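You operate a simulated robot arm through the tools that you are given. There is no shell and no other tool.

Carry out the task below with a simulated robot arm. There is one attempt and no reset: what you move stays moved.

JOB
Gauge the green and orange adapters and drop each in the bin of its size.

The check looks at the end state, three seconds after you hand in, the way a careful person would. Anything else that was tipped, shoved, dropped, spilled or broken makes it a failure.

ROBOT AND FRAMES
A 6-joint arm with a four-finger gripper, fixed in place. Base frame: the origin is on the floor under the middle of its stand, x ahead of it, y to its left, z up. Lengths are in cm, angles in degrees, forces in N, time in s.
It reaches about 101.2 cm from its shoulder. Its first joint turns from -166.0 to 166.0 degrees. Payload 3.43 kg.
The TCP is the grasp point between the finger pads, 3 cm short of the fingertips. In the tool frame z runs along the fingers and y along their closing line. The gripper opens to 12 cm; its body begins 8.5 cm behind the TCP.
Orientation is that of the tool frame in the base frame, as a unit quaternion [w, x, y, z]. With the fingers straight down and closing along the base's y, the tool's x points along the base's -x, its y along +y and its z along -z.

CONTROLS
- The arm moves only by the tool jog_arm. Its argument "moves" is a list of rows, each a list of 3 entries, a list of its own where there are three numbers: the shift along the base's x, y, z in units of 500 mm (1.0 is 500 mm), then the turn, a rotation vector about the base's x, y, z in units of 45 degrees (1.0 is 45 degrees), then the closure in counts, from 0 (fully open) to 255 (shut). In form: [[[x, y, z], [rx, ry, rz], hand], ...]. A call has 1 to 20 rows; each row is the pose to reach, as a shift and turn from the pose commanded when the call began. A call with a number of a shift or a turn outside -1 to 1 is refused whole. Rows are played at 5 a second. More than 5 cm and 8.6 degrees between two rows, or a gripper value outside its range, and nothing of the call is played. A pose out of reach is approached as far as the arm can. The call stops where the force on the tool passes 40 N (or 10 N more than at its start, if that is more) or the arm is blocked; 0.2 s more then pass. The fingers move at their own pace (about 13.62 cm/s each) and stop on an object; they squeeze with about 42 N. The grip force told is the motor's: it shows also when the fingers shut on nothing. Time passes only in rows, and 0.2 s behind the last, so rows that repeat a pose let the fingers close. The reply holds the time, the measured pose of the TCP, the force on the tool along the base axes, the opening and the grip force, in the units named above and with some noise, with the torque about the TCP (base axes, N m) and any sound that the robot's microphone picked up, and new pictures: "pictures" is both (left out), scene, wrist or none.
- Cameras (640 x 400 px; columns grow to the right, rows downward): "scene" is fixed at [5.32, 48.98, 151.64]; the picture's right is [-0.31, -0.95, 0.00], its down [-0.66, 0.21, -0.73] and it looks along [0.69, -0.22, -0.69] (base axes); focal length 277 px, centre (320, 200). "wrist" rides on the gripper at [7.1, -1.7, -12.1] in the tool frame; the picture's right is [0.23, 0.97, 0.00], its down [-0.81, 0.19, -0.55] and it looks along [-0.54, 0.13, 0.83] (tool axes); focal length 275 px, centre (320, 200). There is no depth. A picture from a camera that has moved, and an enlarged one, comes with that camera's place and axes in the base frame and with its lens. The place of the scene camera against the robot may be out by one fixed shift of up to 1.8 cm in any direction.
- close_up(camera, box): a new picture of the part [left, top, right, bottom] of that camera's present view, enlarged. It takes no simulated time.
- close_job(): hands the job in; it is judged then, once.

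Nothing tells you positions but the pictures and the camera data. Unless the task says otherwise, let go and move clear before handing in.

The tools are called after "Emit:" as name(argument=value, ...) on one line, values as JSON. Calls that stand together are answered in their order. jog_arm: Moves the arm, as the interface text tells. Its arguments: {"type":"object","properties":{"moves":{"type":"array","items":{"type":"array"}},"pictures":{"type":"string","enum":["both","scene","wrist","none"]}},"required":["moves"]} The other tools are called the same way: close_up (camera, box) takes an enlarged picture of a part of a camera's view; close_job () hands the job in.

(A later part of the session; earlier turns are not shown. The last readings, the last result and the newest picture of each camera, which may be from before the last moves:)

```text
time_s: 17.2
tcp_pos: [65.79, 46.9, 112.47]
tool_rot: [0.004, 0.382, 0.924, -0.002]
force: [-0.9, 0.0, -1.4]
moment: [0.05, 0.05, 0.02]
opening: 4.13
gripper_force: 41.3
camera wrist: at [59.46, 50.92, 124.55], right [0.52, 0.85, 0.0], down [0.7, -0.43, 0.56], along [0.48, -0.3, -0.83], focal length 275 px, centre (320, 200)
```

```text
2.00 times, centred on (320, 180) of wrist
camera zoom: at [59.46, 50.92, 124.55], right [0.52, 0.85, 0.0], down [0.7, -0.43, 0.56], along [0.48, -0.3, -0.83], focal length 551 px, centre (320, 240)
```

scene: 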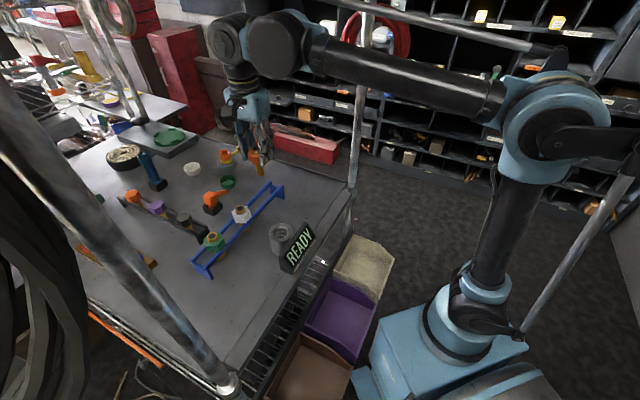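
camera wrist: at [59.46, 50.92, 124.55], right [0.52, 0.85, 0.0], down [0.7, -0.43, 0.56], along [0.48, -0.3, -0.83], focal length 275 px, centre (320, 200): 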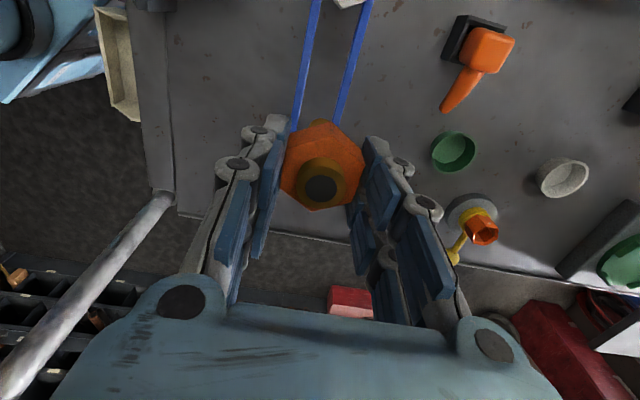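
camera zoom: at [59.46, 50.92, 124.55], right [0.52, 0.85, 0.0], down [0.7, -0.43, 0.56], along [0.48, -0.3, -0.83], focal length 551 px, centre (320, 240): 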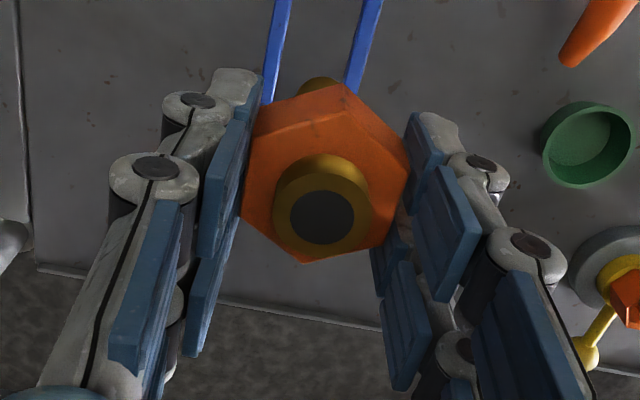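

Orange is lifted cleanly and the rack stays in place. I'll carry it across at this height to above the gauge.

Emit:
jog_arm(moves=[[[-0.06, -0.005, 0], [0, 0, 0], 255], [[-0.13, -0.011, 0], [0, 0, 0], 255], [[-0.2, -0.017, 0], [0, 0, 0], 255], [[-0.27, -0.023, 0], [0, 0, 0], 255], [[-0.318, -0.026, 0], [0, 0, 0], 255], [[-0.318, -0.026, 0], [0, 0, 0], 255], [[-0.318, -0.026, 0], [0, 0, 0], 255]], pictures="both")

Emit:
close_up(camera="scene", box=[215, 150, 345, 290])

Emit:
close_up(camera="wrist", box=[220, 0, 420, 240])

```text
time_s: 18.8
tcp_pos: [49.69, 45.54, 112.57]
tool_rot: [0.005, 0.382, 0.924, -0.001]
force: [-0.2, -0.9, -1.6]
moment: [0.03, 0.0, -0.02]
opening: 4.14
gripper_force: 42.6
camera wrist: at [43.38, 49.54, 124.67], right [0.53, 0.85, 0.0], down [0.7, -0.43, 0.56], along [0.48, -0.29, -0.83], focal length 275 px, centre (320, 200)
```

scene: 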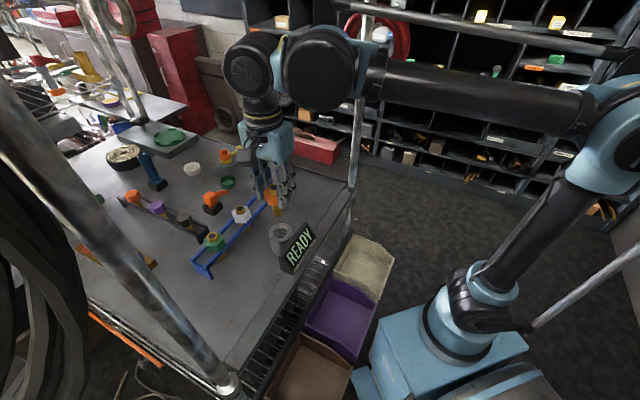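
wrist: 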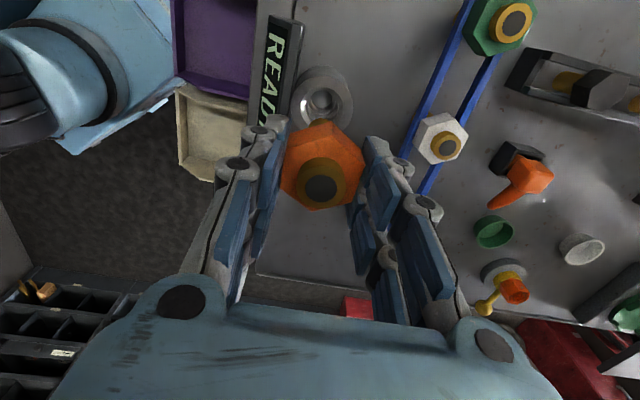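

```text
2.86 times, centred on (280, 220) of scene
camera zoom: at [5.32, 48.98, 151.64], right [-0.31, -0.95, 0.0], down [-0.66, 0.21, -0.73], along [0.69, -0.22, -0.69], focal length 792 px, centre (434, 143)
```

zoom: 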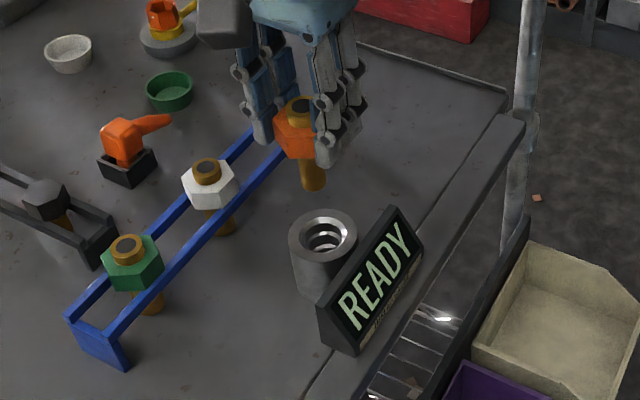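

```text
1.67 times, centred on (320, 120) of wrist
camera zoom: at [43.38, 49.54, 124.67], right [0.53, 0.85, 0.0], down [0.7, -0.43, 0.56], along [0.48, -0.29, -0.83], focal length 459 px, centre (320, 333)
```

zoom: 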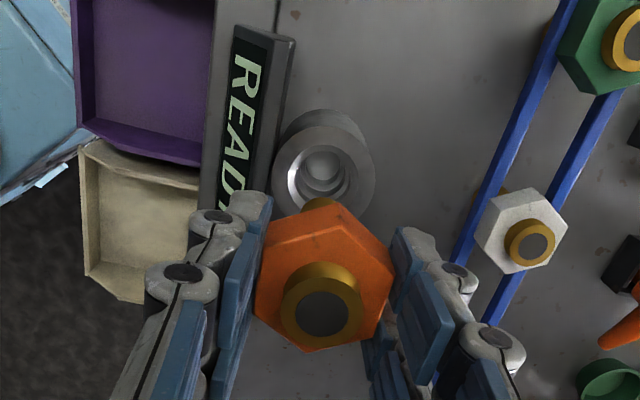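

The gauge is right below the adapter's tip as seen by the wrist camera. I'll zoom in for a fine alignment check.

Emit:
close_up(camera="wrist", box=[280, 50, 370, 140])

Emit:
close_up(camera="scene", box=[250, 175, 320, 265])

```text
4.44 times, centred on (325, 95) of wrist
camera zoom: at [43.38, 49.54, 124.67], right [0.53, 0.85, 0.0], down [0.7, -0.43, 0.56], along [0.48, -0.29, -0.83], focal length 1224 px, centre (298, 667)
```

zoom: 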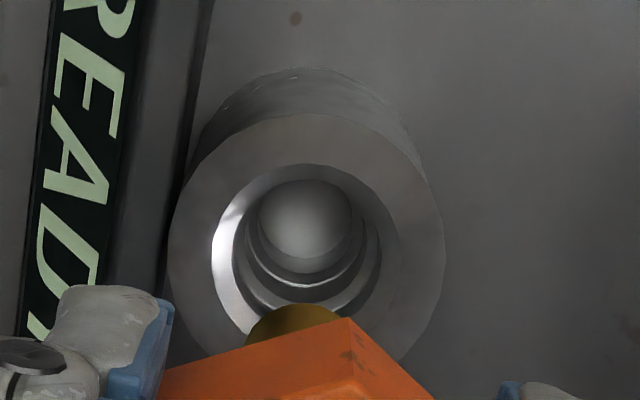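

```text
4.44 times, centred on (285, 220) of scene
camera zoom: at [5.32, 48.98, 151.64], right [-0.31, -0.95, 0.0], down [-0.66, 0.21, -0.73], along [0.69, -0.22, -0.69], focal length 1232 px, centre (476, 111)
```

zoom: 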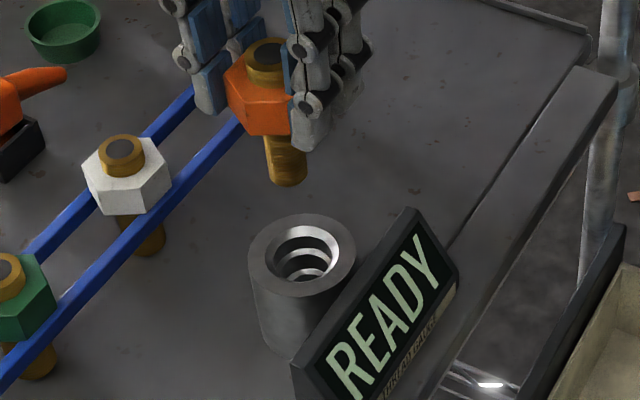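

The gauge's center comes out about (49.8, 45.6), almost under the adapter. I'll lower until the stem is just above the rim and check again.

Emit:
jog_arm(moves=[[[0.001, 0.001, -0.03], [0, 0, 0], 255], [[0.001, 0.002, -0.06], [0, 0, 0], 255], [[0.001, 0.002, -0.08], [0, 0, 0], 255], [[0.001, 0.002, -0.08], [0, 0, 0], 255], [[0.001, 0.002, -0.08], [0, 0, 0], 255]], pictures="wrist")

Emit:
close_up(camera="scene", box=[250, 190, 320, 270])

Emit:
close_up(camera="wrist", box=[270, 60, 370, 160])

```text
time_s: 20.0
tcp_pos: [49.86, 45.55, 108.59]
tool_rot: [0.006, 0.383, 0.924, -0.001]
force: [-0.1, 0.2, -2.6]
moment: [0.01, 0.01, 0.01]
opening: 4.15
gripper_force: 41.8
camera wrist: at [43.59, 49.54, 120.54], right [0.52, 0.85, 0.0], down [0.7, -0.43, 0.56], along [0.48, -0.29, -0.83], focal length 275 px, centre (320, 200)
```

wrist: 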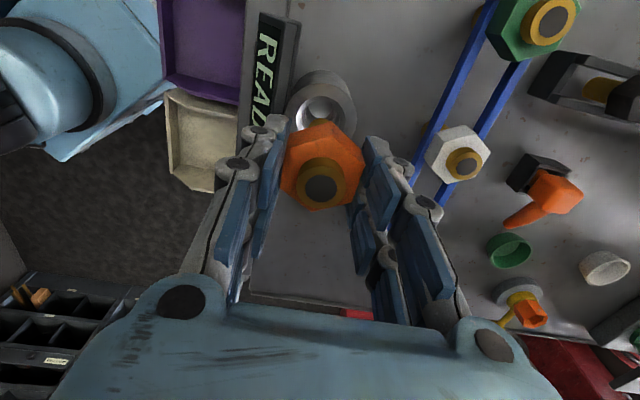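

```text
5.00 times, centred on (285, 230) of scene
camera zoom: at [5.32, 48.98, 151.64], right [-0.31, -0.95, 0.0], down [-0.66, 0.21, -0.73], along [0.69, -0.22, -0.69], focal length 1386 px, centre (495, 50)
```

zoom: 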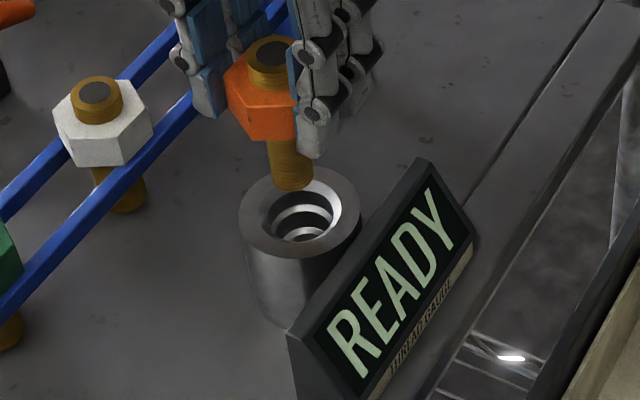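

```text
4.00 times, centred on (320, 110) of wrist
camera zoom: at [43.59, 49.54, 120.54], right [0.52, 0.85, 0.0], down [0.7, -0.43, 0.56], along [0.48, -0.29, -0.83], focal length 1101 px, centre (320, 560)
```

zoom: 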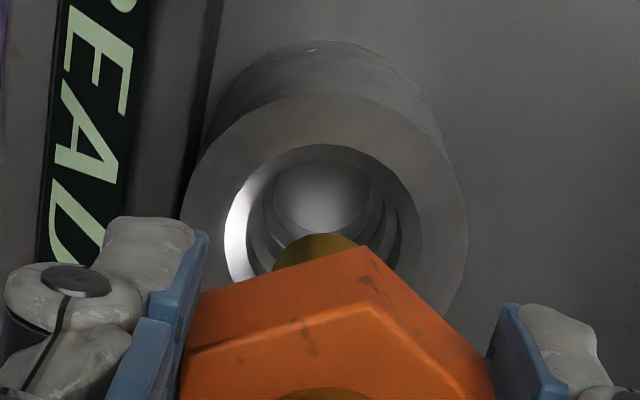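

The stem tip is just above the bore and looks nearly centered. I'll zoom tighter to verify the remaining offset.

Emit:
close_up(camera="scene", box=[265, 205, 310, 250])

Emit:
close_up(camera="wrist", box=[280, 70, 370, 130])

```text
8.89 times, centred on (288, 228) of scene
camera zoom: at [5.32, 48.98, 151.64], right [-0.31, -0.95, 0.0], down [-0.66, 0.21, -0.73], along [0.69, -0.22, -0.69], focal length 2464 px, centre (609, -44)
```

zoom: 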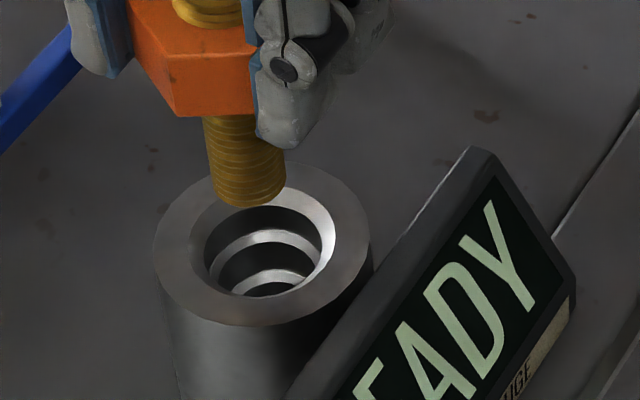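

```text
6.67 times, centred on (325, 100) of wrist
camera zoom: at [43.59, 49.54, 120.54], right [0.52, 0.85, 0.0], down [0.7, -0.43, 0.56], along [0.48, -0.29, -0.83], focal length 1835 px, centre (287, 867)
```

zoom: 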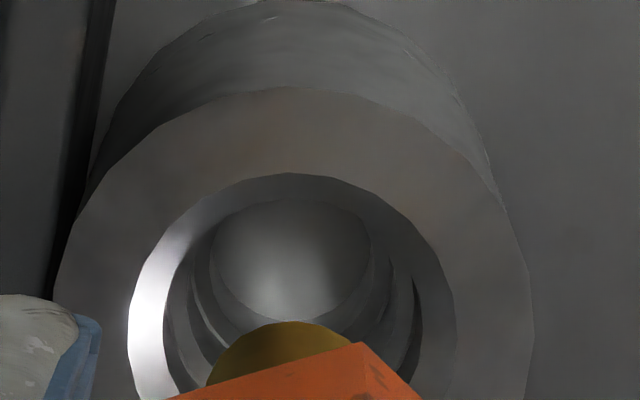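

Measurements agree the stem is nearly coaxial with the bore, about 2.5 cm above the rim, and the stem looks 20 mm wide. I'll lower it slowly in stages.

Emit:
jog_arm(moves=[[[0.0, 0.002, -0.015], [0, 0, 0], 255], [[0.0, 0.002, -0.03], [0, 0, 0], 255], [[0.0, 0.002, -0.045], [0, 0, 0], 255], [[0.0, 0.002, -0.06], [0, 0, 0], 255], [[0.0, 0.002, -0.06], [0, 0, 0], 255]], pictures="none")

Emit:
close_up(camera="scene", box=[265, 205, 310, 250])

Emit:
close_up(camera="wrist", box=[280, 70, 370, 130])

```text
time_s: 21.2
tcp_pos: [49.86, 45.74, 105.43]
tool_rot: [0.005, 0.383, 0.924, -0.002]
force: [0.5, 0.1, -1.8]
moment: [-0.03, 0.01, 0.01]
opening: 4.16
gripper_force: 42.1
```

```text
8.89 times, centred on (288, 228) of scene
camera zoom: at [5.32, 48.98, 151.64], right [-0.31, -0.95, 0.0], down [-0.66, 0.21, -0.73], along [0.69, -0.22, -0.69], focal length 2464 px, centre (609, -44)
```

zoom: 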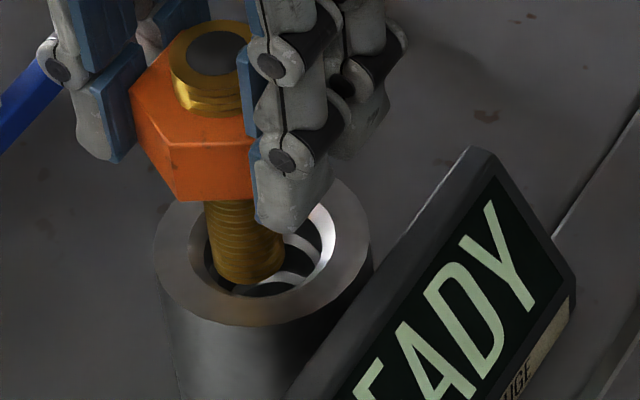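

```text
6.67 times, centred on (325, 100) of wrist
camera zoom: at [43.54, 49.88, 117.5], right [0.52, 0.85, 0.0], down [0.7, -0.43, 0.56], along [0.48, -0.29, -0.83], focal length 1835 px, centre (287, 867)
```

zoom: 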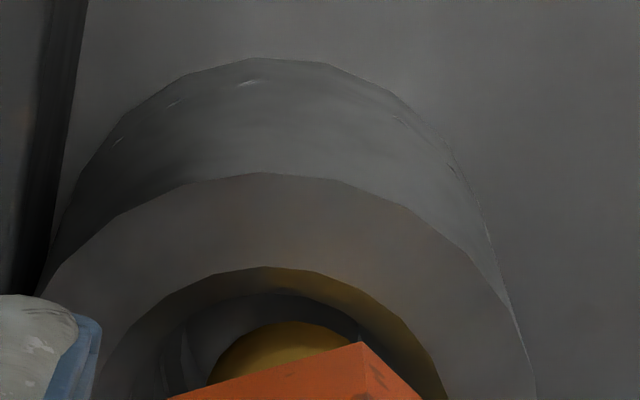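

The stem is in the mouth of the bore without contact, sitting slightly left and behind center in the views. I'll shift about 4 mm toward +x/-y and recheck.

Emit:
jog_arm(moves=[[[0.003, -0.004, 0.0], [0, 0, 0], 255], [[0.005, -0.007, 0.0], [0, 0, 0], 255], [[0.005, -0.007, 0.0], [0, 0, 0], 255]], pictures="none")

Emit:
close_up(camera="scene", box=[265, 205, 310, 250])

Emit:
close_up(camera="wrist", box=[270, 70, 380, 140])

```text
time_s: 22.0
tcp_pos: [50.04, 45.38, 105.34]
tool_rot: [0.006, 0.383, 0.924, -0.002]
force: [0.2, -0.4, -2.4]
moment: [0.0, 0.04, -0.02]
opening: 4.14
gripper_force: 41.8
```

```text
8.89 times, centred on (288, 228) of scene
camera zoom: at [5.32, 48.98, 151.64], right [-0.31, -0.95, 0.0], down [-0.66, 0.21, -0.73], along [0.69, -0.22, -0.69], focal length 2464 px, centre (609, -44)
```

zoom: 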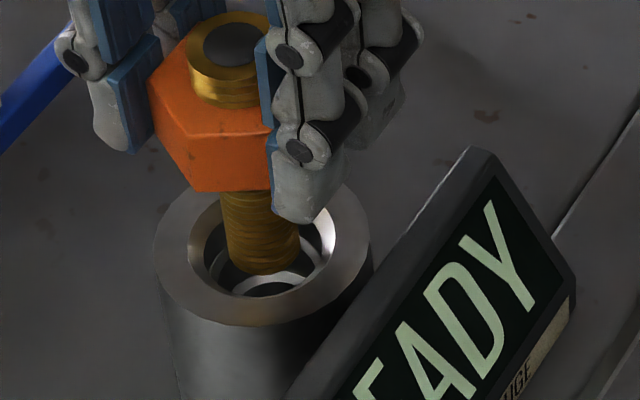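

```text
5.71 times, centred on (325, 105) of wrist
camera zoom: at [43.78, 49.4, 117.43], right [0.52, 0.85, 0.0], down [0.7, -0.43, 0.56], along [0.48, -0.29, -0.83], focal length 1573 px, centre (291, 743)
```

zoom: 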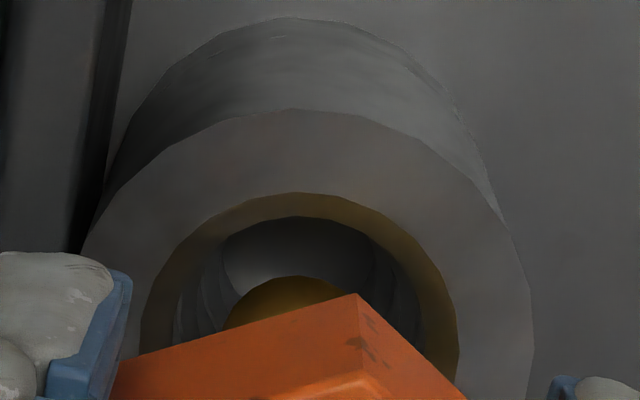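

Both views now show the stem centered in the bore. I'll lower another 1.5 cm and check force.

Emit:
jog_arm(moves=[[[0.0, 0.0, -0.01], [0, 0, 0], 255], [[0.0, 0.0, -0.02], [0, 0, 0], 255], [[0.0, 0.0, -0.03], [0, 0, 0], 255], [[0.0, 0.0, -0.03], [0, 0, 0], 255]], pictures="none")

Emit:
close_up(camera="scene", box=[255, 205, 320, 265])

```text
time_s: 23.0
tcp_pos: [49.96, 45.36, 103.92]
tool_rot: [0.005, 0.383, 0.924, -0.002]
force: [0.2, 0.3, -1.7]
moment: [-0.03, 0.01, 0.01]
opening: 4.15
gripper_force: 42.0
```

```text
6.67 times, centred on (288, 235) of scene
camera zoom: at [5.32, 48.98, 151.64], right [-0.31, -0.95, 0.0], down [-0.66, 0.21, -0.73], along [0.69, -0.22, -0.69], focal length 1848 px, centre (537, -33)
```

zoom: 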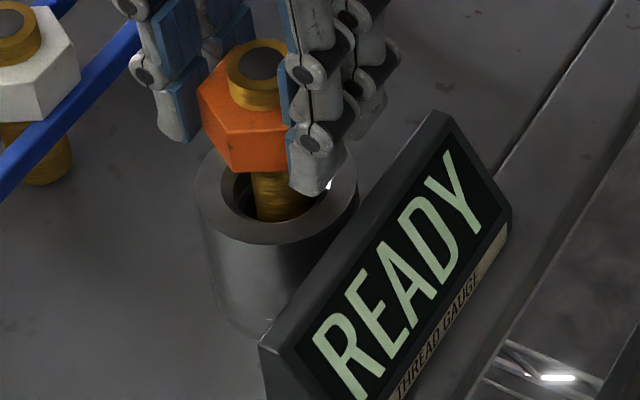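

No contact yet and the stem is going in. I'll continue down another 1.5 cm.

Emit:
jog_arm(moves=[[[0.0, 0.0, -0.008], [0, 0, 0], 255], [[0.0, 0.0, -0.016], [0, 0, 0], 255], [[0.0, 0.0, -0.024], [0, 0, 0], 255], [[0.0, 0.0, -0.03], [0, 0, 0], 255], [[0.0, 0.0, -0.03], [0, 0, 0], 255]], pictures="none")

Emit:
close_up(camera="scene", box=[255, 205, 320, 265])

Emit:
close_up(camera="wrist", box=[220, 60, 420, 240])

```text
time_s: 24.2
tcp_pos: [50.08, 45.32, 102.47]
tool_rot: [0.005, 0.383, 0.924, -0.001]
force: [0.3, 0.3, -2.2]
moment: [0.03, 0.01, 0.0]
opening: 4.16
gripper_force: 42.3
```

```text
6.67 times, centred on (288, 235) of scene
camera zoom: at [5.32, 48.98, 151.64], right [-0.31, -0.95, 0.0], down [-0.66, 0.21, -0.73], along [0.69, -0.22, -0.69], focal length 1848 px, centre (537, -33)
```

zoom: 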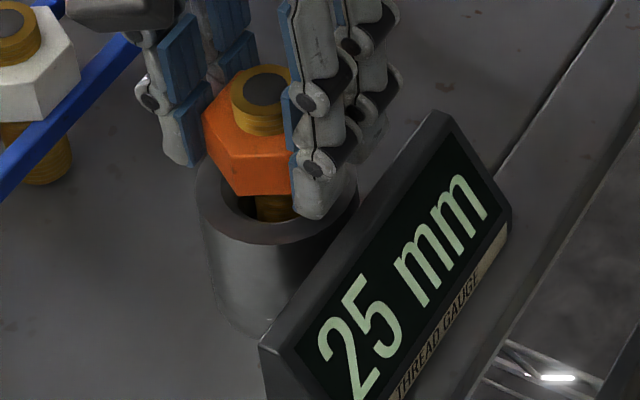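

```text
2.22 times, centred on (320, 150) of wrist
camera zoom: at [43.84, 49.35, 114.55], right [0.52, 0.85, 0.0], down [0.7, -0.43, 0.56], along [0.48, -0.29, -0.83], focal length 612 px, centre (320, 311)
```

zoom: 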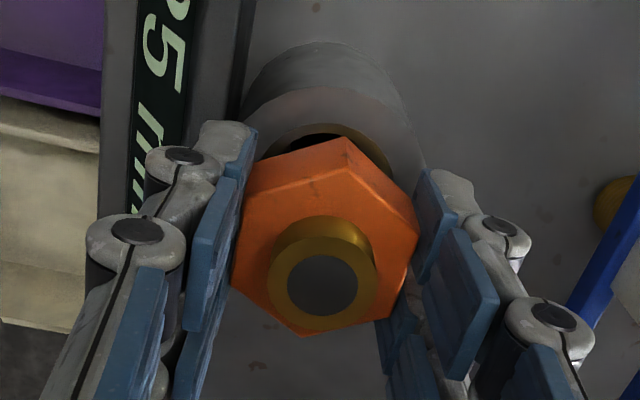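

The display changed to "25 mm", but the adapter isn't seated yet and the stem looks nearer 20 mm, so that may be an intermediate reading. I'll keep lowering gently until it seats.

Emit:
jog_arm(moves=[[[0.0, 0.0, -0.005], [0, 0, 0], 255], [[0.0, 0.0, -0.01], [0, 0, 0], 255], [[0.0, 0.0, -0.01], [0, 0, 0], 255]], pictures="none")

Emit:
close_up(camera="scene", box=[255, 205, 320, 265])

```text
time_s: 25.0
tcp_pos: [50.11, 45.45, 102.13]
tool_rot: [0.005, 0.384, 0.923, -0.001]
force: [-0.7, 0.5, -2.6]
moment: [0.11, 0.06, 0.0]
opening: 4.17
gripper_force: 41.7
```

```text
6.67 times, centred on (288, 235) of scene
camera zoom: at [5.32, 48.98, 151.64], right [-0.31, -0.95, 0.0], down [-0.66, 0.21, -0.73], along [0.69, -0.22, -0.69], focal length 1848 px, centre (537, -33)
```

zoom: 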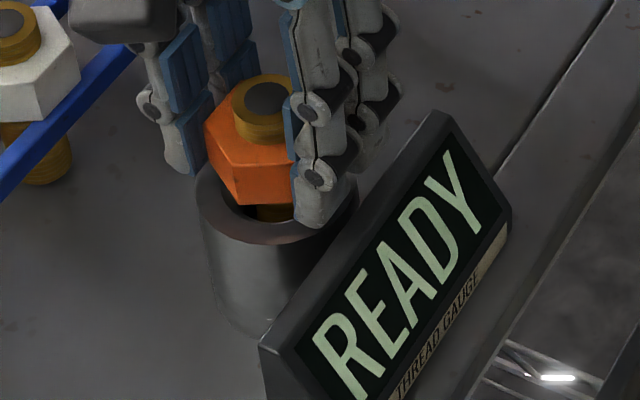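

The reading dropped back to READY after passing that depth, so 25 mm was only a pass-by value. I'll continue down in small steps.

Emit:
jog_arm(moves=[[[0.0, 0.0, -0.004], [0, 0, 0], 255], [[0.0, 0.0, -0.008], [0, 0, 0], 255], [[0.0, 0.0, -0.008], [0, 0, 0], 255]], pictures="none")

Emit:
close_up(camera="scene", box=[255, 205, 320, 265])

Emit:
close_up(camera="wrist", box=[220, 60, 420, 240])

```text
time_s: 25.8
tcp_pos: [50.04, 45.38, 101.61]
tool_rot: [0.005, 0.383, 0.924, -0.001]
force: [-0.7, 0.4, -1.7]
moment: [-0.02, 0.02, -0.01]
opening: 4.14
gripper_force: 41.8
```

```text
6.67 times, centred on (288, 235) of scene
camera zoom: at [5.32, 48.98, 151.64], right [-0.31, -0.95, 0.0], down [-0.66, 0.21, -0.73], along [0.69, -0.22, -0.69], focal length 1848 px, centre (537, -33)
```

zoom: 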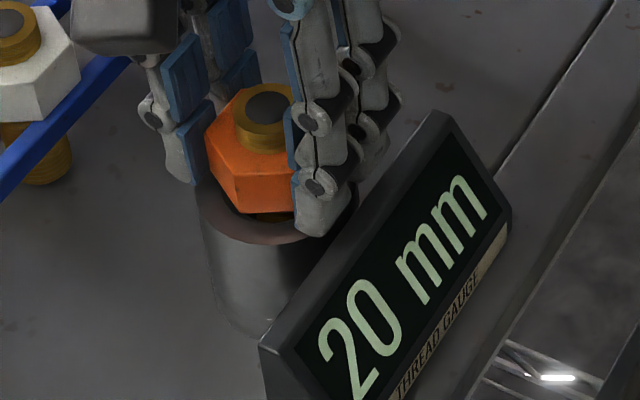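

```text
2.22 times, centred on (320, 150) of wrist
camera zoom: at [43.78, 49.37, 113.66], right [0.52, 0.85, 0.0], down [0.7, -0.43, 0.56], along [0.48, -0.29, -0.83], focal length 612 px, centre (320, 311)
```

zoom: 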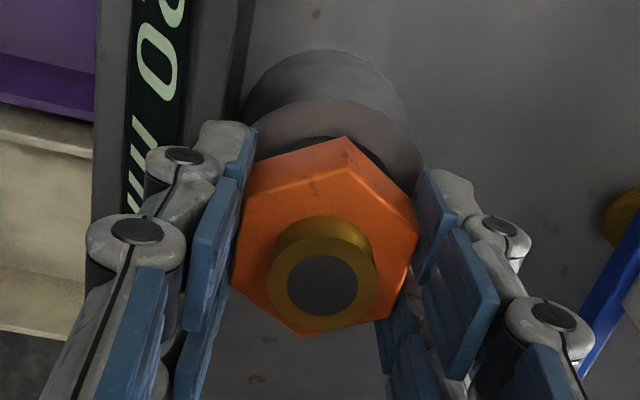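

Now it shows "20 mm", matching the stem's visible width. I'll press down slightly more to confirm it bottoms out there.

Emit:
jog_arm(moves=[[[0.0, 0.0, -0.003], [0, 0, 0], 255], [[0.0, 0.0, -0.006], [0, 0, 0], 255], [[0.0, 0.0, -0.006], [0, 0, 0], 255]], pictures="none")

Emit:
close_up(camera="scene", box=[255, 205, 320, 265])

```text
time_s: 26.6
tcp_pos: [50.11, 45.48, 101.45]
tool_rot: [0.006, 0.383, 0.924, 0.0]
force: [1.6, 2.7, 26.4]
moment: [0.16, -0.1, 0.01]
opening: 4.14
gripper_force: 42.5
```

```text
6.67 times, centred on (288, 235) of scene
camera zoom: at [5.32, 48.98, 151.64], right [-0.31, -0.95, 0.0], down [-0.66, 0.21, -0.73], along [0.69, -0.22, -0.69], focal length 1848 px, centre (537, -33)
```

zoom: 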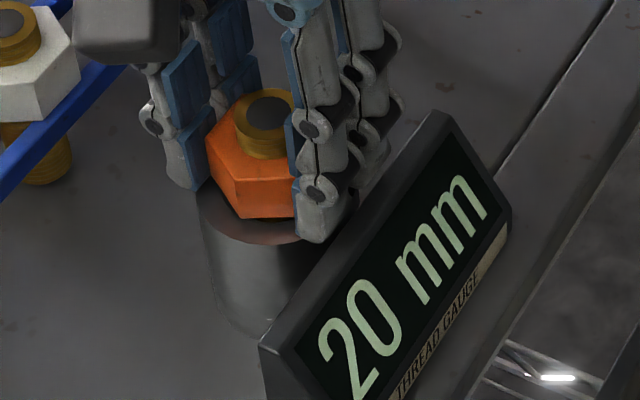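

The adapter bottomed out (26 N) with the display at "20 mm", so orange goes to the brown 20 mm bin. I'll lift it straight out of the gauge.

Emit:
jog_arm(moves=[[[0, 0, 0.006], [0, 0, 0], 255], [[0, 0, 0.02], [0, 0, 0], 255], [[0, 0, 0.05], [0, 0, 0], 255], [[0, 0, 0.09], [0, 0, 0], 255], [[0, 0, 0.14], [0, 0, 0], 255], [[0, 0, 0.2], [0, 0, 0], 255], [[0, 0, 0.24], [0, 0, 0], 255], [[0, 0, 0.24], [0, 0, 0], 255]], pictures="scene")

Emit:
close_up(camera="scene", box=[225, 150, 345, 290])

```text
time_s: 28.4
tcp_pos: [50.14, 45.78, 113.48]
tool_rot: [0.005, 0.383, 0.924, -0.001]
force: [-0.7, -0.3, -1.8]
moment: [0.0, -0.01, 0.01]
opening: 4.19
gripper_force: 42.7
```

scene: 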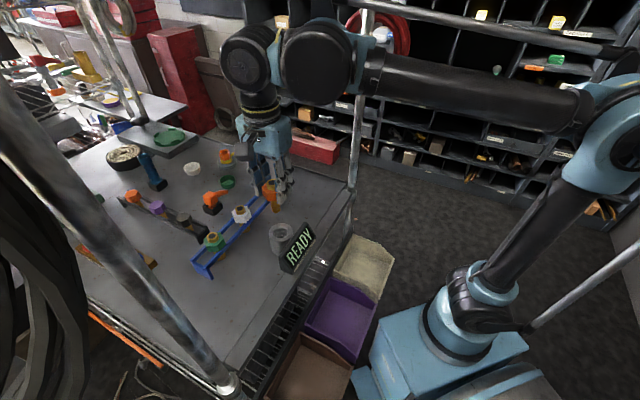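

```text
2.86 times, centred on (285, 220) of scene
camera zoom: at [5.32, 48.98, 151.64], right [-0.31, -0.95, 0.0], down [-0.66, 0.21, -0.73], along [0.69, -0.22, -0.69], focal length 792 px, centre (420, 143)
```

zoom: 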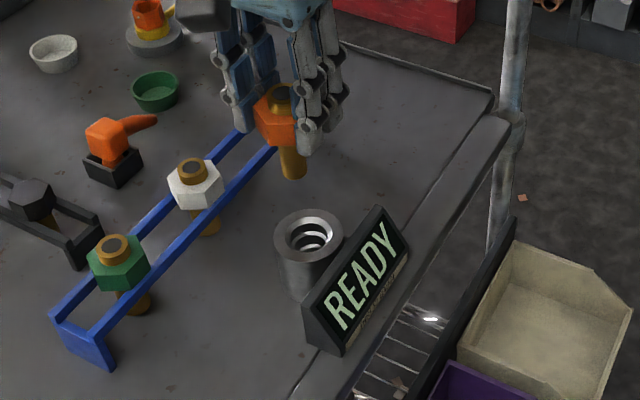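

Gauge and display are undisturbed, and the adapter is clear. I'll carry it over to above the brown bin at about (23.6, 46).

Emit:
jog_arm(moves=[[[-0.08, 0.0, 0], [0, 0, 0], 255], [[-0.17, 0.0, 0], [0, 0, 0], 255], [[-0.26, 0.0, 0], [0, 0, 0], 255], [[-0.35, 0.0, 0], [0, 0, 0], 255], [[-0.44, 0.0, 0], [0, 0, 0], 255], [[-0.51, 0.0, 0], [0, 0, 0], 255], [[-0.53, 0.0, 0], [0, 0, 0], 255], [[-0.53, 0.0, 0], [0, 0, 0], 255]], pictures="both")

```text
time_s: 30.2
tcp_pos: [23.76, 45.28, 113.44]
tool_rot: [0.004, 0.383, 0.924, -0.001]
force: [-0.4, -0.3, -1.7]
moment: [0.0, -0.03, 0.01]
opening: 4.16
gripper_force: 41.8
camera wrist: at [17.47, 49.29, 125.47], right [0.53, 0.85, 0.0], down [0.7, -0.43, 0.56], along [0.48, -0.3, -0.83], focal length 275 px, centre (320, 200)
```

scene: 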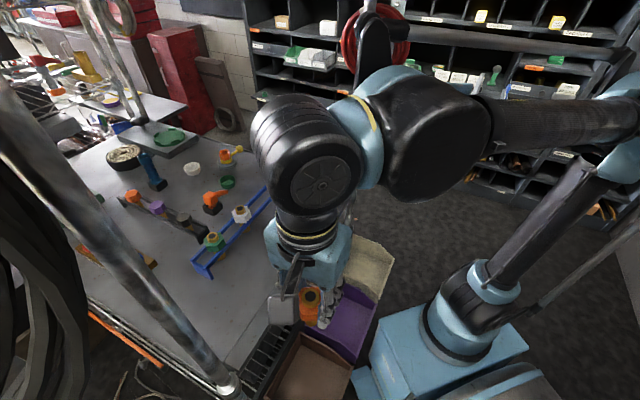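
wrist: 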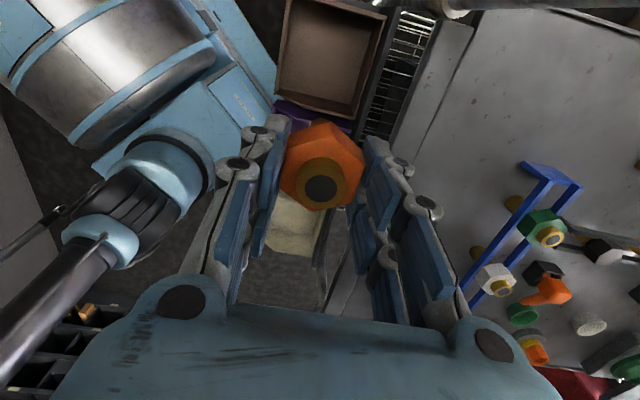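

The brown bin is in view ahead of the held adapter. I'll zoom to fix its corners and depth.

Emit:
close_up(camera="wrist", box=[240, 0, 440, 130])

Emit:
close_up(camera="scene", box=[230, 280, 400, 400])

```text
3.08 times, centred on (340, 65) of wrist
camera zoom: at [17.47, 49.29, 125.47], right [0.53, 0.85, 0.0], down [0.7, -0.43, 0.56], along [0.48, -0.3, -0.83], focal length 847 px, centre (258, 615)
```

zoom: 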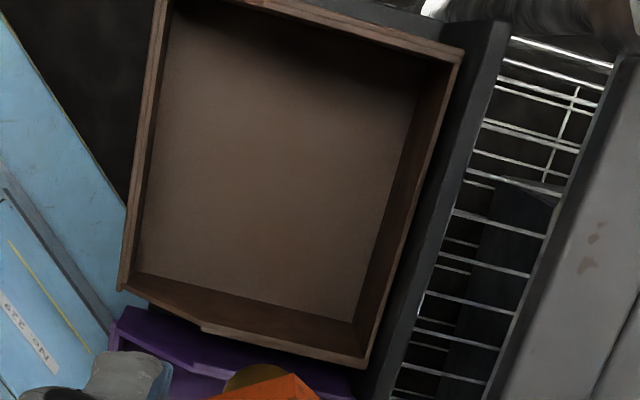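

```text
3.33 times, centred on (315, 340) of scene
camera zoom: at [5.32, 48.98, 151.64], right [-0.31, -0.95, 0.0], down [-0.66, 0.21, -0.73], along [0.69, -0.22, -0.69], focal length 924 px, centre (337, -267)
```

zoom: 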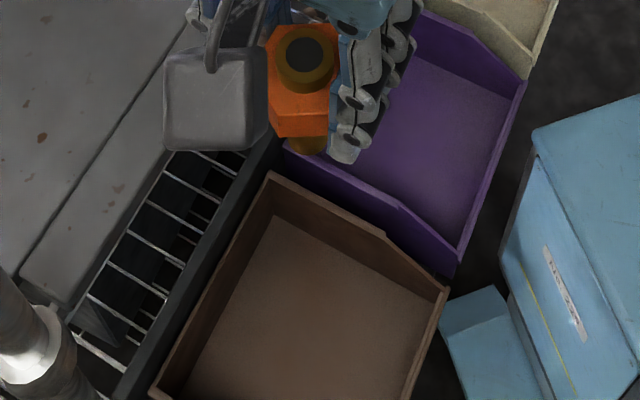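

The bin's center is about (23.6, 46.3), with its floor near z 68 and the back rim near z 75. I'll lower to an intermediate height and look.

Emit:
jog_arm(moves=[[[0.003, 0.013, -0.08], [0, 0, 0], 255], [[0.005, 0.026, -0.17], [0, 0, 0], 255], [[0.005, 0.026, -0.26], [0, 0, 0], 255], [[0.005, 0.026, -0.35], [0, 0, 0], 255], [[0.005, 0.026, -0.42], [0, 0, 0], 255], [[0.005, 0.026, -0.46], [0, 0, 0], 255], [[0.005, 0.026, -0.46], [0, 0, 0], 255]], pictures="both")

Emit:
close_up(camera="scene", box=[200, 250, 400, 400])

Emit:
close_up(camera="wrist", box=[200, 0, 440, 200])

```text
time_s: 31.8
tcp_pos: [23.96, 46.69, 90.61]
tool_rot: [0.004, 0.383, 0.924, -0.001]
force: [0.2, 0.0, -2.3]
moment: [-0.03, 0.01, 0.03]
opening: 4.15
gripper_force: 41.9
camera wrist: at [17.69, 50.73, 102.6], right [0.52, 0.85, 0.0], down [0.7, -0.43, 0.56], along [0.48, -0.29, -0.83], focal length 275 px, centre (320, 200)
```

scene: 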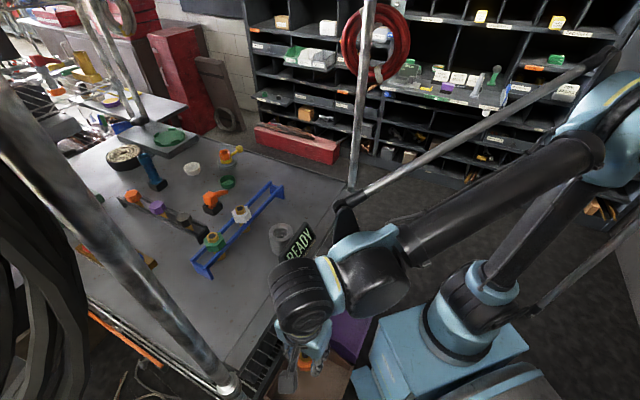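
wrist: 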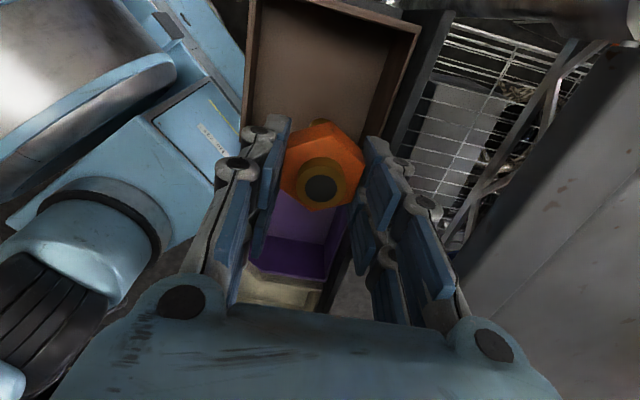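

```text
2.67 times, centred on (300, 325) of scene
camera zoom: at [5.32, 48.98, 151.64], right [-0.31, -0.95, 0.0], down [-0.66, 0.21, -0.73], along [0.69, -0.22, -0.69], focal length 739 px, centre (373, -133)
```

zoom: 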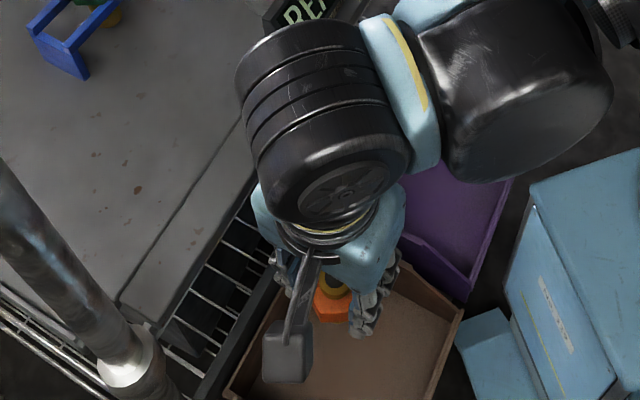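

```text
2.00 times, centred on (320, 100) of wrist
camera zoom: at [17.69, 50.73, 102.6], right [0.52, 0.85, 0.0], down [0.7, -0.43, 0.56], along [0.48, -0.29, -0.83], focal length 551 px, centre (320, 400)
```

zoom: 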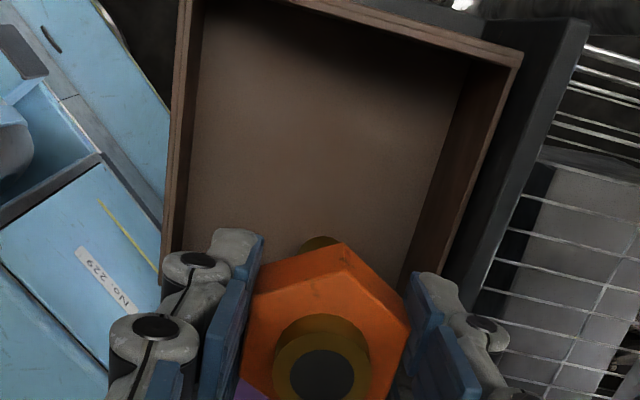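

The adapter is over the middle of the brown bin with good clearance. I'll lower about 10 cm more, watching force.

Emit:
jog_arm(moves=[[[0.0, 0.0, -0.06], [0, 0, 0], 255], [[0.0, 0.0, -0.12], [0, 0, 0], 255], [[0.0, 0.0, -0.17], [0, 0, 0], 255], [[0.0, 0.0, -0.2], [0, 0, 0], 255], [[0.0, 0.0, -0.2], [0, 0, 0], 255]], pictures="both")

Emit:
close_up(camera="scene", box=[200, 250, 400, 400])

Emit:
close_up(camera="wrist", box=[200, 0, 440, 200])

```text
time_s: 33.0
tcp_pos: [23.77, 46.72, 80.18]
tool_rot: [0.005, 0.383, 0.924, -0.001]
force: [0.0, -0.3, -2.1]
moment: [-0.04, 0.01, -0.03]
opening: 4.13
gripper_force: 41.5
camera wrist: at [17.47, 50.78, 92.27], right [0.52, 0.85, 0.0], down [0.7, -0.43, 0.56], along [0.48, -0.29, -0.83], focal length 275 px, centre (320, 200)
```

scene: 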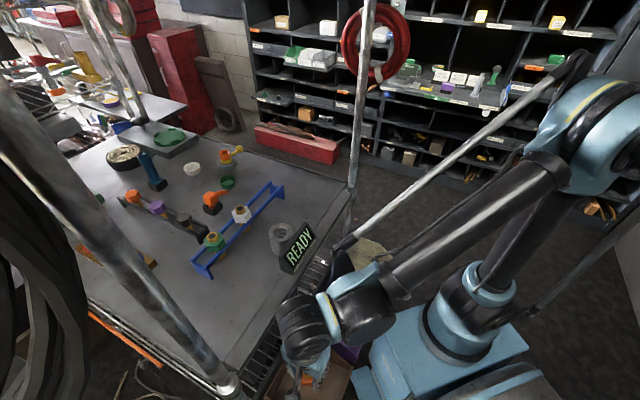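
wrist: 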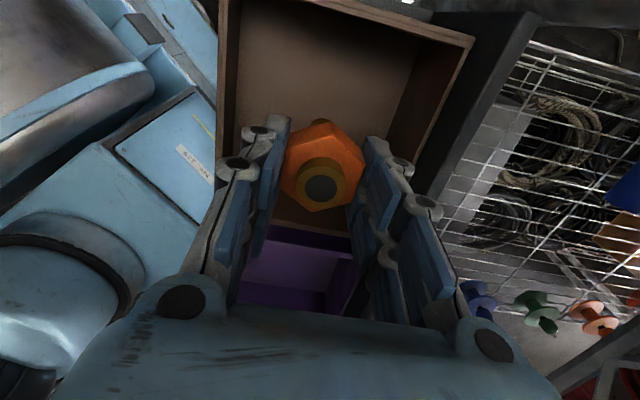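

```text
2.67 times, centred on (300, 325) of scene
camera zoom: at [5.32, 48.98, 151.64], right [-0.31, -0.95, 0.0], down [-0.66, 0.21, -0.73], along [0.69, -0.22, -0.69], focal length 739 px, centre (373, -133)
```

zoom: 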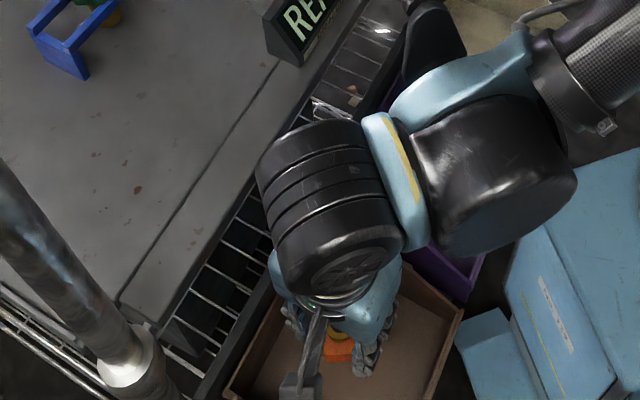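

```text
2.00 times, centred on (320, 100) of wrist
camera zoom: at [17.47, 50.78, 92.27], right [0.52, 0.85, 0.0], down [0.7, -0.43, 0.56], along [0.48, -0.29, -0.83], focal length 551 px, centre (320, 400)
```

zoom: 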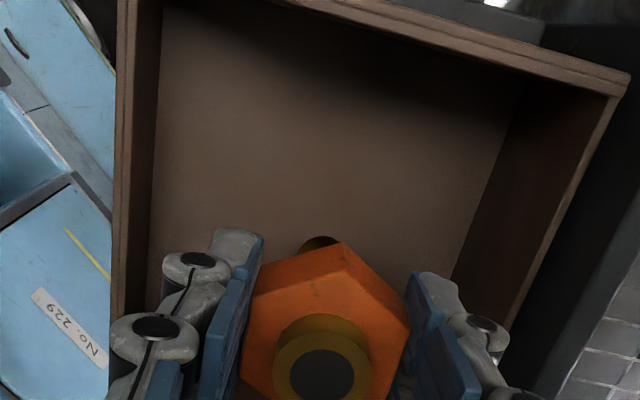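

The stem should be a few cm above the bin floor, well inside the walls. I'll lower a little further with care.

Emit:
jog_arm(moves=[[[0.0, 0.0, -0.01], [0, 0, 0], 255], [[0.0, 0.0, -0.02], [0, 0, 0], 255], [[0.0, 0.0, -0.03], [0, 0, 0], 255], [[0.0, 0.0, -0.03], [0, 0, 0], 255]], pictures="wrist")

Emit:
close_up(camera="wrist", box=[200, 20, 440, 260])

Emit:
close_up(camera="scene", box=[270, 330, 380, 400])

```text
time_s: 34.0
tcp_pos: [23.78, 46.66, 78.76]
tool_rot: [0.005, 0.383, 0.924, -0.001]
force: [0.5, 0.7, -1.7]
moment: [-0.03, 0.03, 0.01]
opening: 4.17
gripper_force: 41.9
camera wrist: at [17.48, 50.71, 90.86], right [0.52, 0.85, 0.0], down [0.7, -0.43, 0.56], along [0.48, -0.29, -0.83], focal length 275 px, centre (320, 200)
```

wrist: 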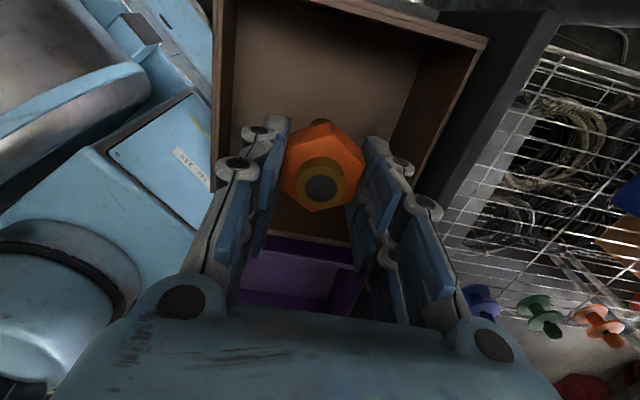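

```text
1.67 times, centred on (320, 140) of wrist
camera zoom: at [17.48, 50.71, 90.86], right [0.52, 0.85, 0.0], down [0.7, -0.43, 0.56], along [0.48, -0.29, -0.83], focal length 459 px, centre (320, 300)
```

zoom: 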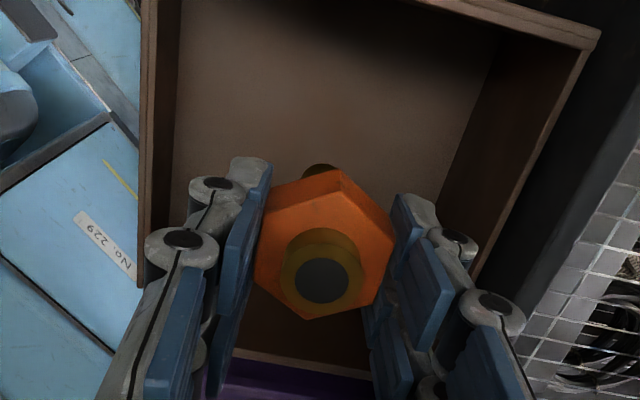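

```text
5.71 times, centred on (325, 365) of scene
camera zoom: at [5.32, 48.98, 151.64], right [-0.31, -0.95, 0.0], down [-0.66, 0.21, -0.73], along [0.69, -0.22, -0.69], focal length 1584 px, centre (291, -743)
```

zoom: 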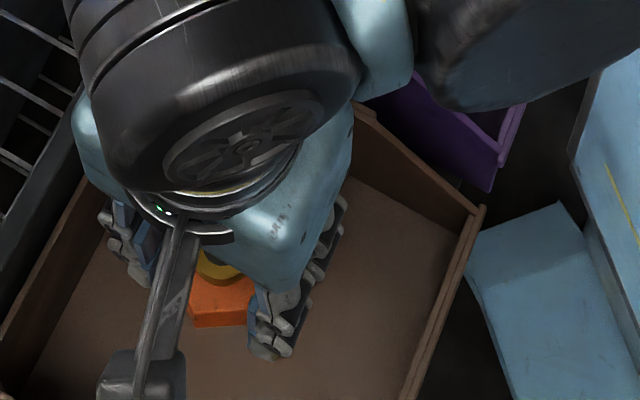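

There's still no contact and good clearance. I'll lower another 1.5 cm and then release.

Emit:
jog_arm(moves=[[[0.0, 0.0, -0.008], [0, 0, 0], 255], [[0.0, 0.0, -0.016], [0, 0, 0], 255], [[0.0, 0.0, -0.024], [0, 0, 0], 255], [[0.0, 0.0, -0.032], [0, 0, 0], 255], [[0.0, 0.0, -0.032], [0, 0, 0], 255]], pictures="none")

```text
time_s: 35.2
tcp_pos: [23.8, 46.7, 77.29]
tool_rot: [0.005, 0.383, 0.924, -0.001]
force: [-1.1, -0.1, -2.5]
moment: [-0.06, -0.05, -0.02]
opening: 4.15
gripper_force: 42.0
```

Still no floor contact. I'll go down a further 1.2 cm in fine steps.

Emit:
jog_arm(moves=[[[0.0, 0.0, -0.006], [0, 0, 0], 255], [[0.0, 0.0, -0.012], [0, 0, 0], 255], [[0.0, 0.0, -0.018], [0, 0, 0], 255], [[0.0, 0.0, -0.024], [0, 0, 0], 255], [[0.0, 0.0, -0.024], [0, 0, 0], 255]], pictures="wrist")

Emit:
close_up(camera="wrist", box=[200, 20, 440, 260])

Emit:
close_up(camera="scene", box=[250, 310, 380, 400])

```text
time_s: 36.4
tcp_pos: [23.68, 46.8, 75.96]
tool_rot: [0.004, 0.383, 0.924, -0.001]
force: [1.1, 0.2, -1.8]
moment: [-0.02, -0.02, -0.02]
opening: 4.12
gripper_force: 42.4
camera wrist: at [17.49, 50.75, 88.0], right [0.52, 0.85, 0.0], down [0.7, -0.43, 0.56], along [0.48, -0.3, -0.83], focal length 275 px, centre (320, 200)
```

wrist: 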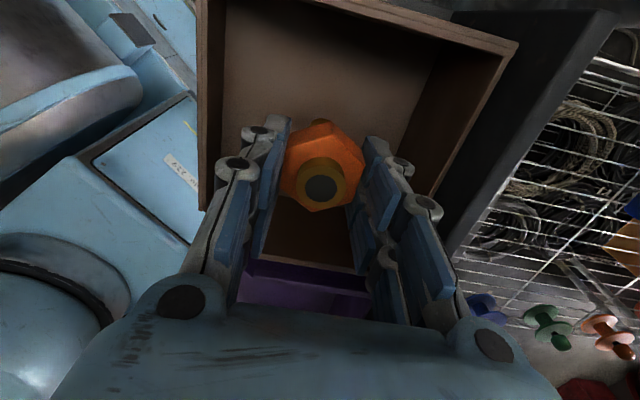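

```text
1.67 times, centred on (320, 140) of wrist
camera zoom: at [17.49, 50.75, 88.0], right [0.52, 0.85, 0.0], down [0.7, -0.43, 0.56], along [0.48, -0.3, -0.83], focal length 459 px, centre (320, 300)
```

zoom: 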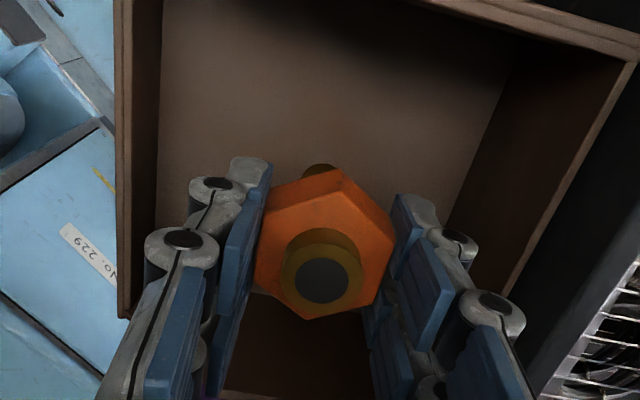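

```text
4.44 times, centred on (315, 355) of scene
camera zoom: at [5.32, 48.98, 151.64], right [-0.31, -0.95, 0.0], down [-0.66, 0.21, -0.73], along [0.69, -0.22, -0.69], focal length 1232 px, centre (342, -489)
```

zoom: 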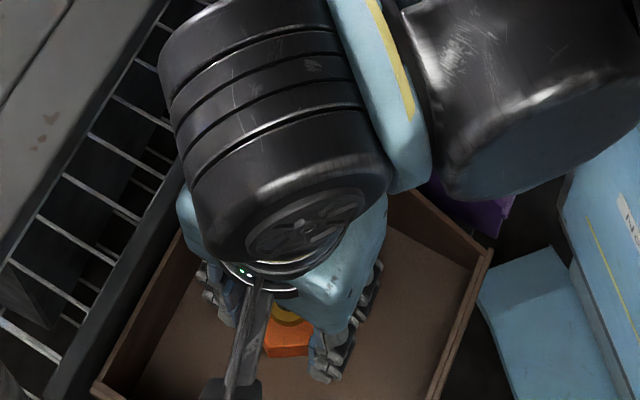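

Still free; a touch lower will make the release gentler. I'll lower 1.5 cm more.

Emit:
jog_arm(moves=[[[0.0, 0.0, -0.006], [0, 0, 0], 255], [[0.0, 0.0, -0.012], [0, 0, 0], 255], [[0.0, 0.0, -0.018], [0, 0, 0], 255], [[0.0, 0.0, -0.024], [0, 0, 0], 255], [[0.0, 0.0, -0.03], [0, 0, 0], 255], [[0.0, 0.0, -0.03], [0, 0, 0], 255]], pictures="none")

```text
time_s: 37.8
tcp_pos: [23.76, 46.7, 74.53]
tool_rot: [0.005, 0.383, 0.924, -0.001]
force: [0.3, 0.7, -1.9]
moment: [-0.04, -0.01, -0.01]
opening: 4.12
gripper_force: 42.0
```

Now about bottom of the bin. I'll open the fingers moderately to release the orange adapter.

Emit:
jog_arm(moves=[[[0, 0, 0], [0, 0, 0], 140], [[0, 0, 0], [0, 0, 0], 110], [[0, 0, 0], [0, 0, 0], 110], [[0, 0, 0], [0, 0, 0], 110], [[0, 0, 0], [0, 0, 0], 110]], pictures="wrist")

Emit:
close_up(camera="wrist", box=[200, 20, 440, 260])

```text
time_s: 39.0
tcp_pos: [23.76, 46.71, 74.56]
tool_rot: [0.005, 0.383, 0.924, -0.002]
force: [0.3, -0.3, 0.3]
moment: [0.01, 0.01, 0.01]
opening: 6.83
gripper_force: 0.1
camera wrist: at [17.48, 50.7, 86.51], right [0.52, 0.85, 0.0], down [0.7, -0.43, 0.56], along [0.48, -0.29, -0.83], focal length 275 px, centre (320, 200)
```

wrist: 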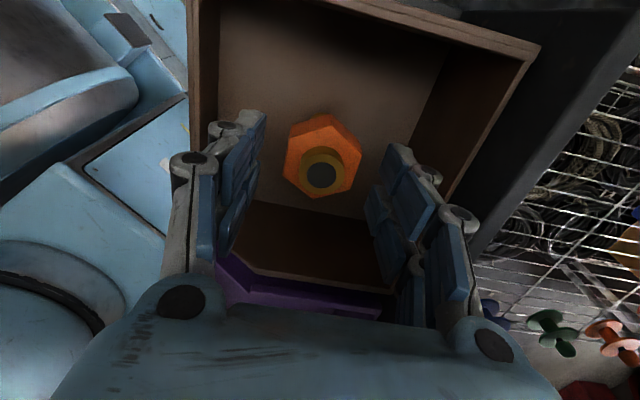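

```text
1.67 times, centred on (320, 140) of wrist
camera zoom: at [17.48, 50.7, 86.51], right [0.52, 0.85, 0.0], down [0.7, -0.43, 0.56], along [0.48, -0.29, -0.83], focal length 459 px, centre (320, 300)
```

zoom: 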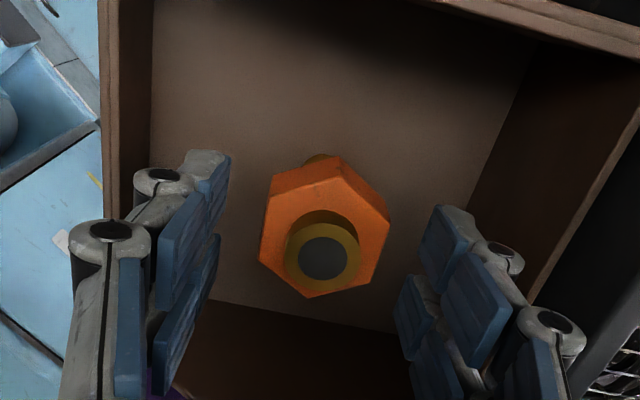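

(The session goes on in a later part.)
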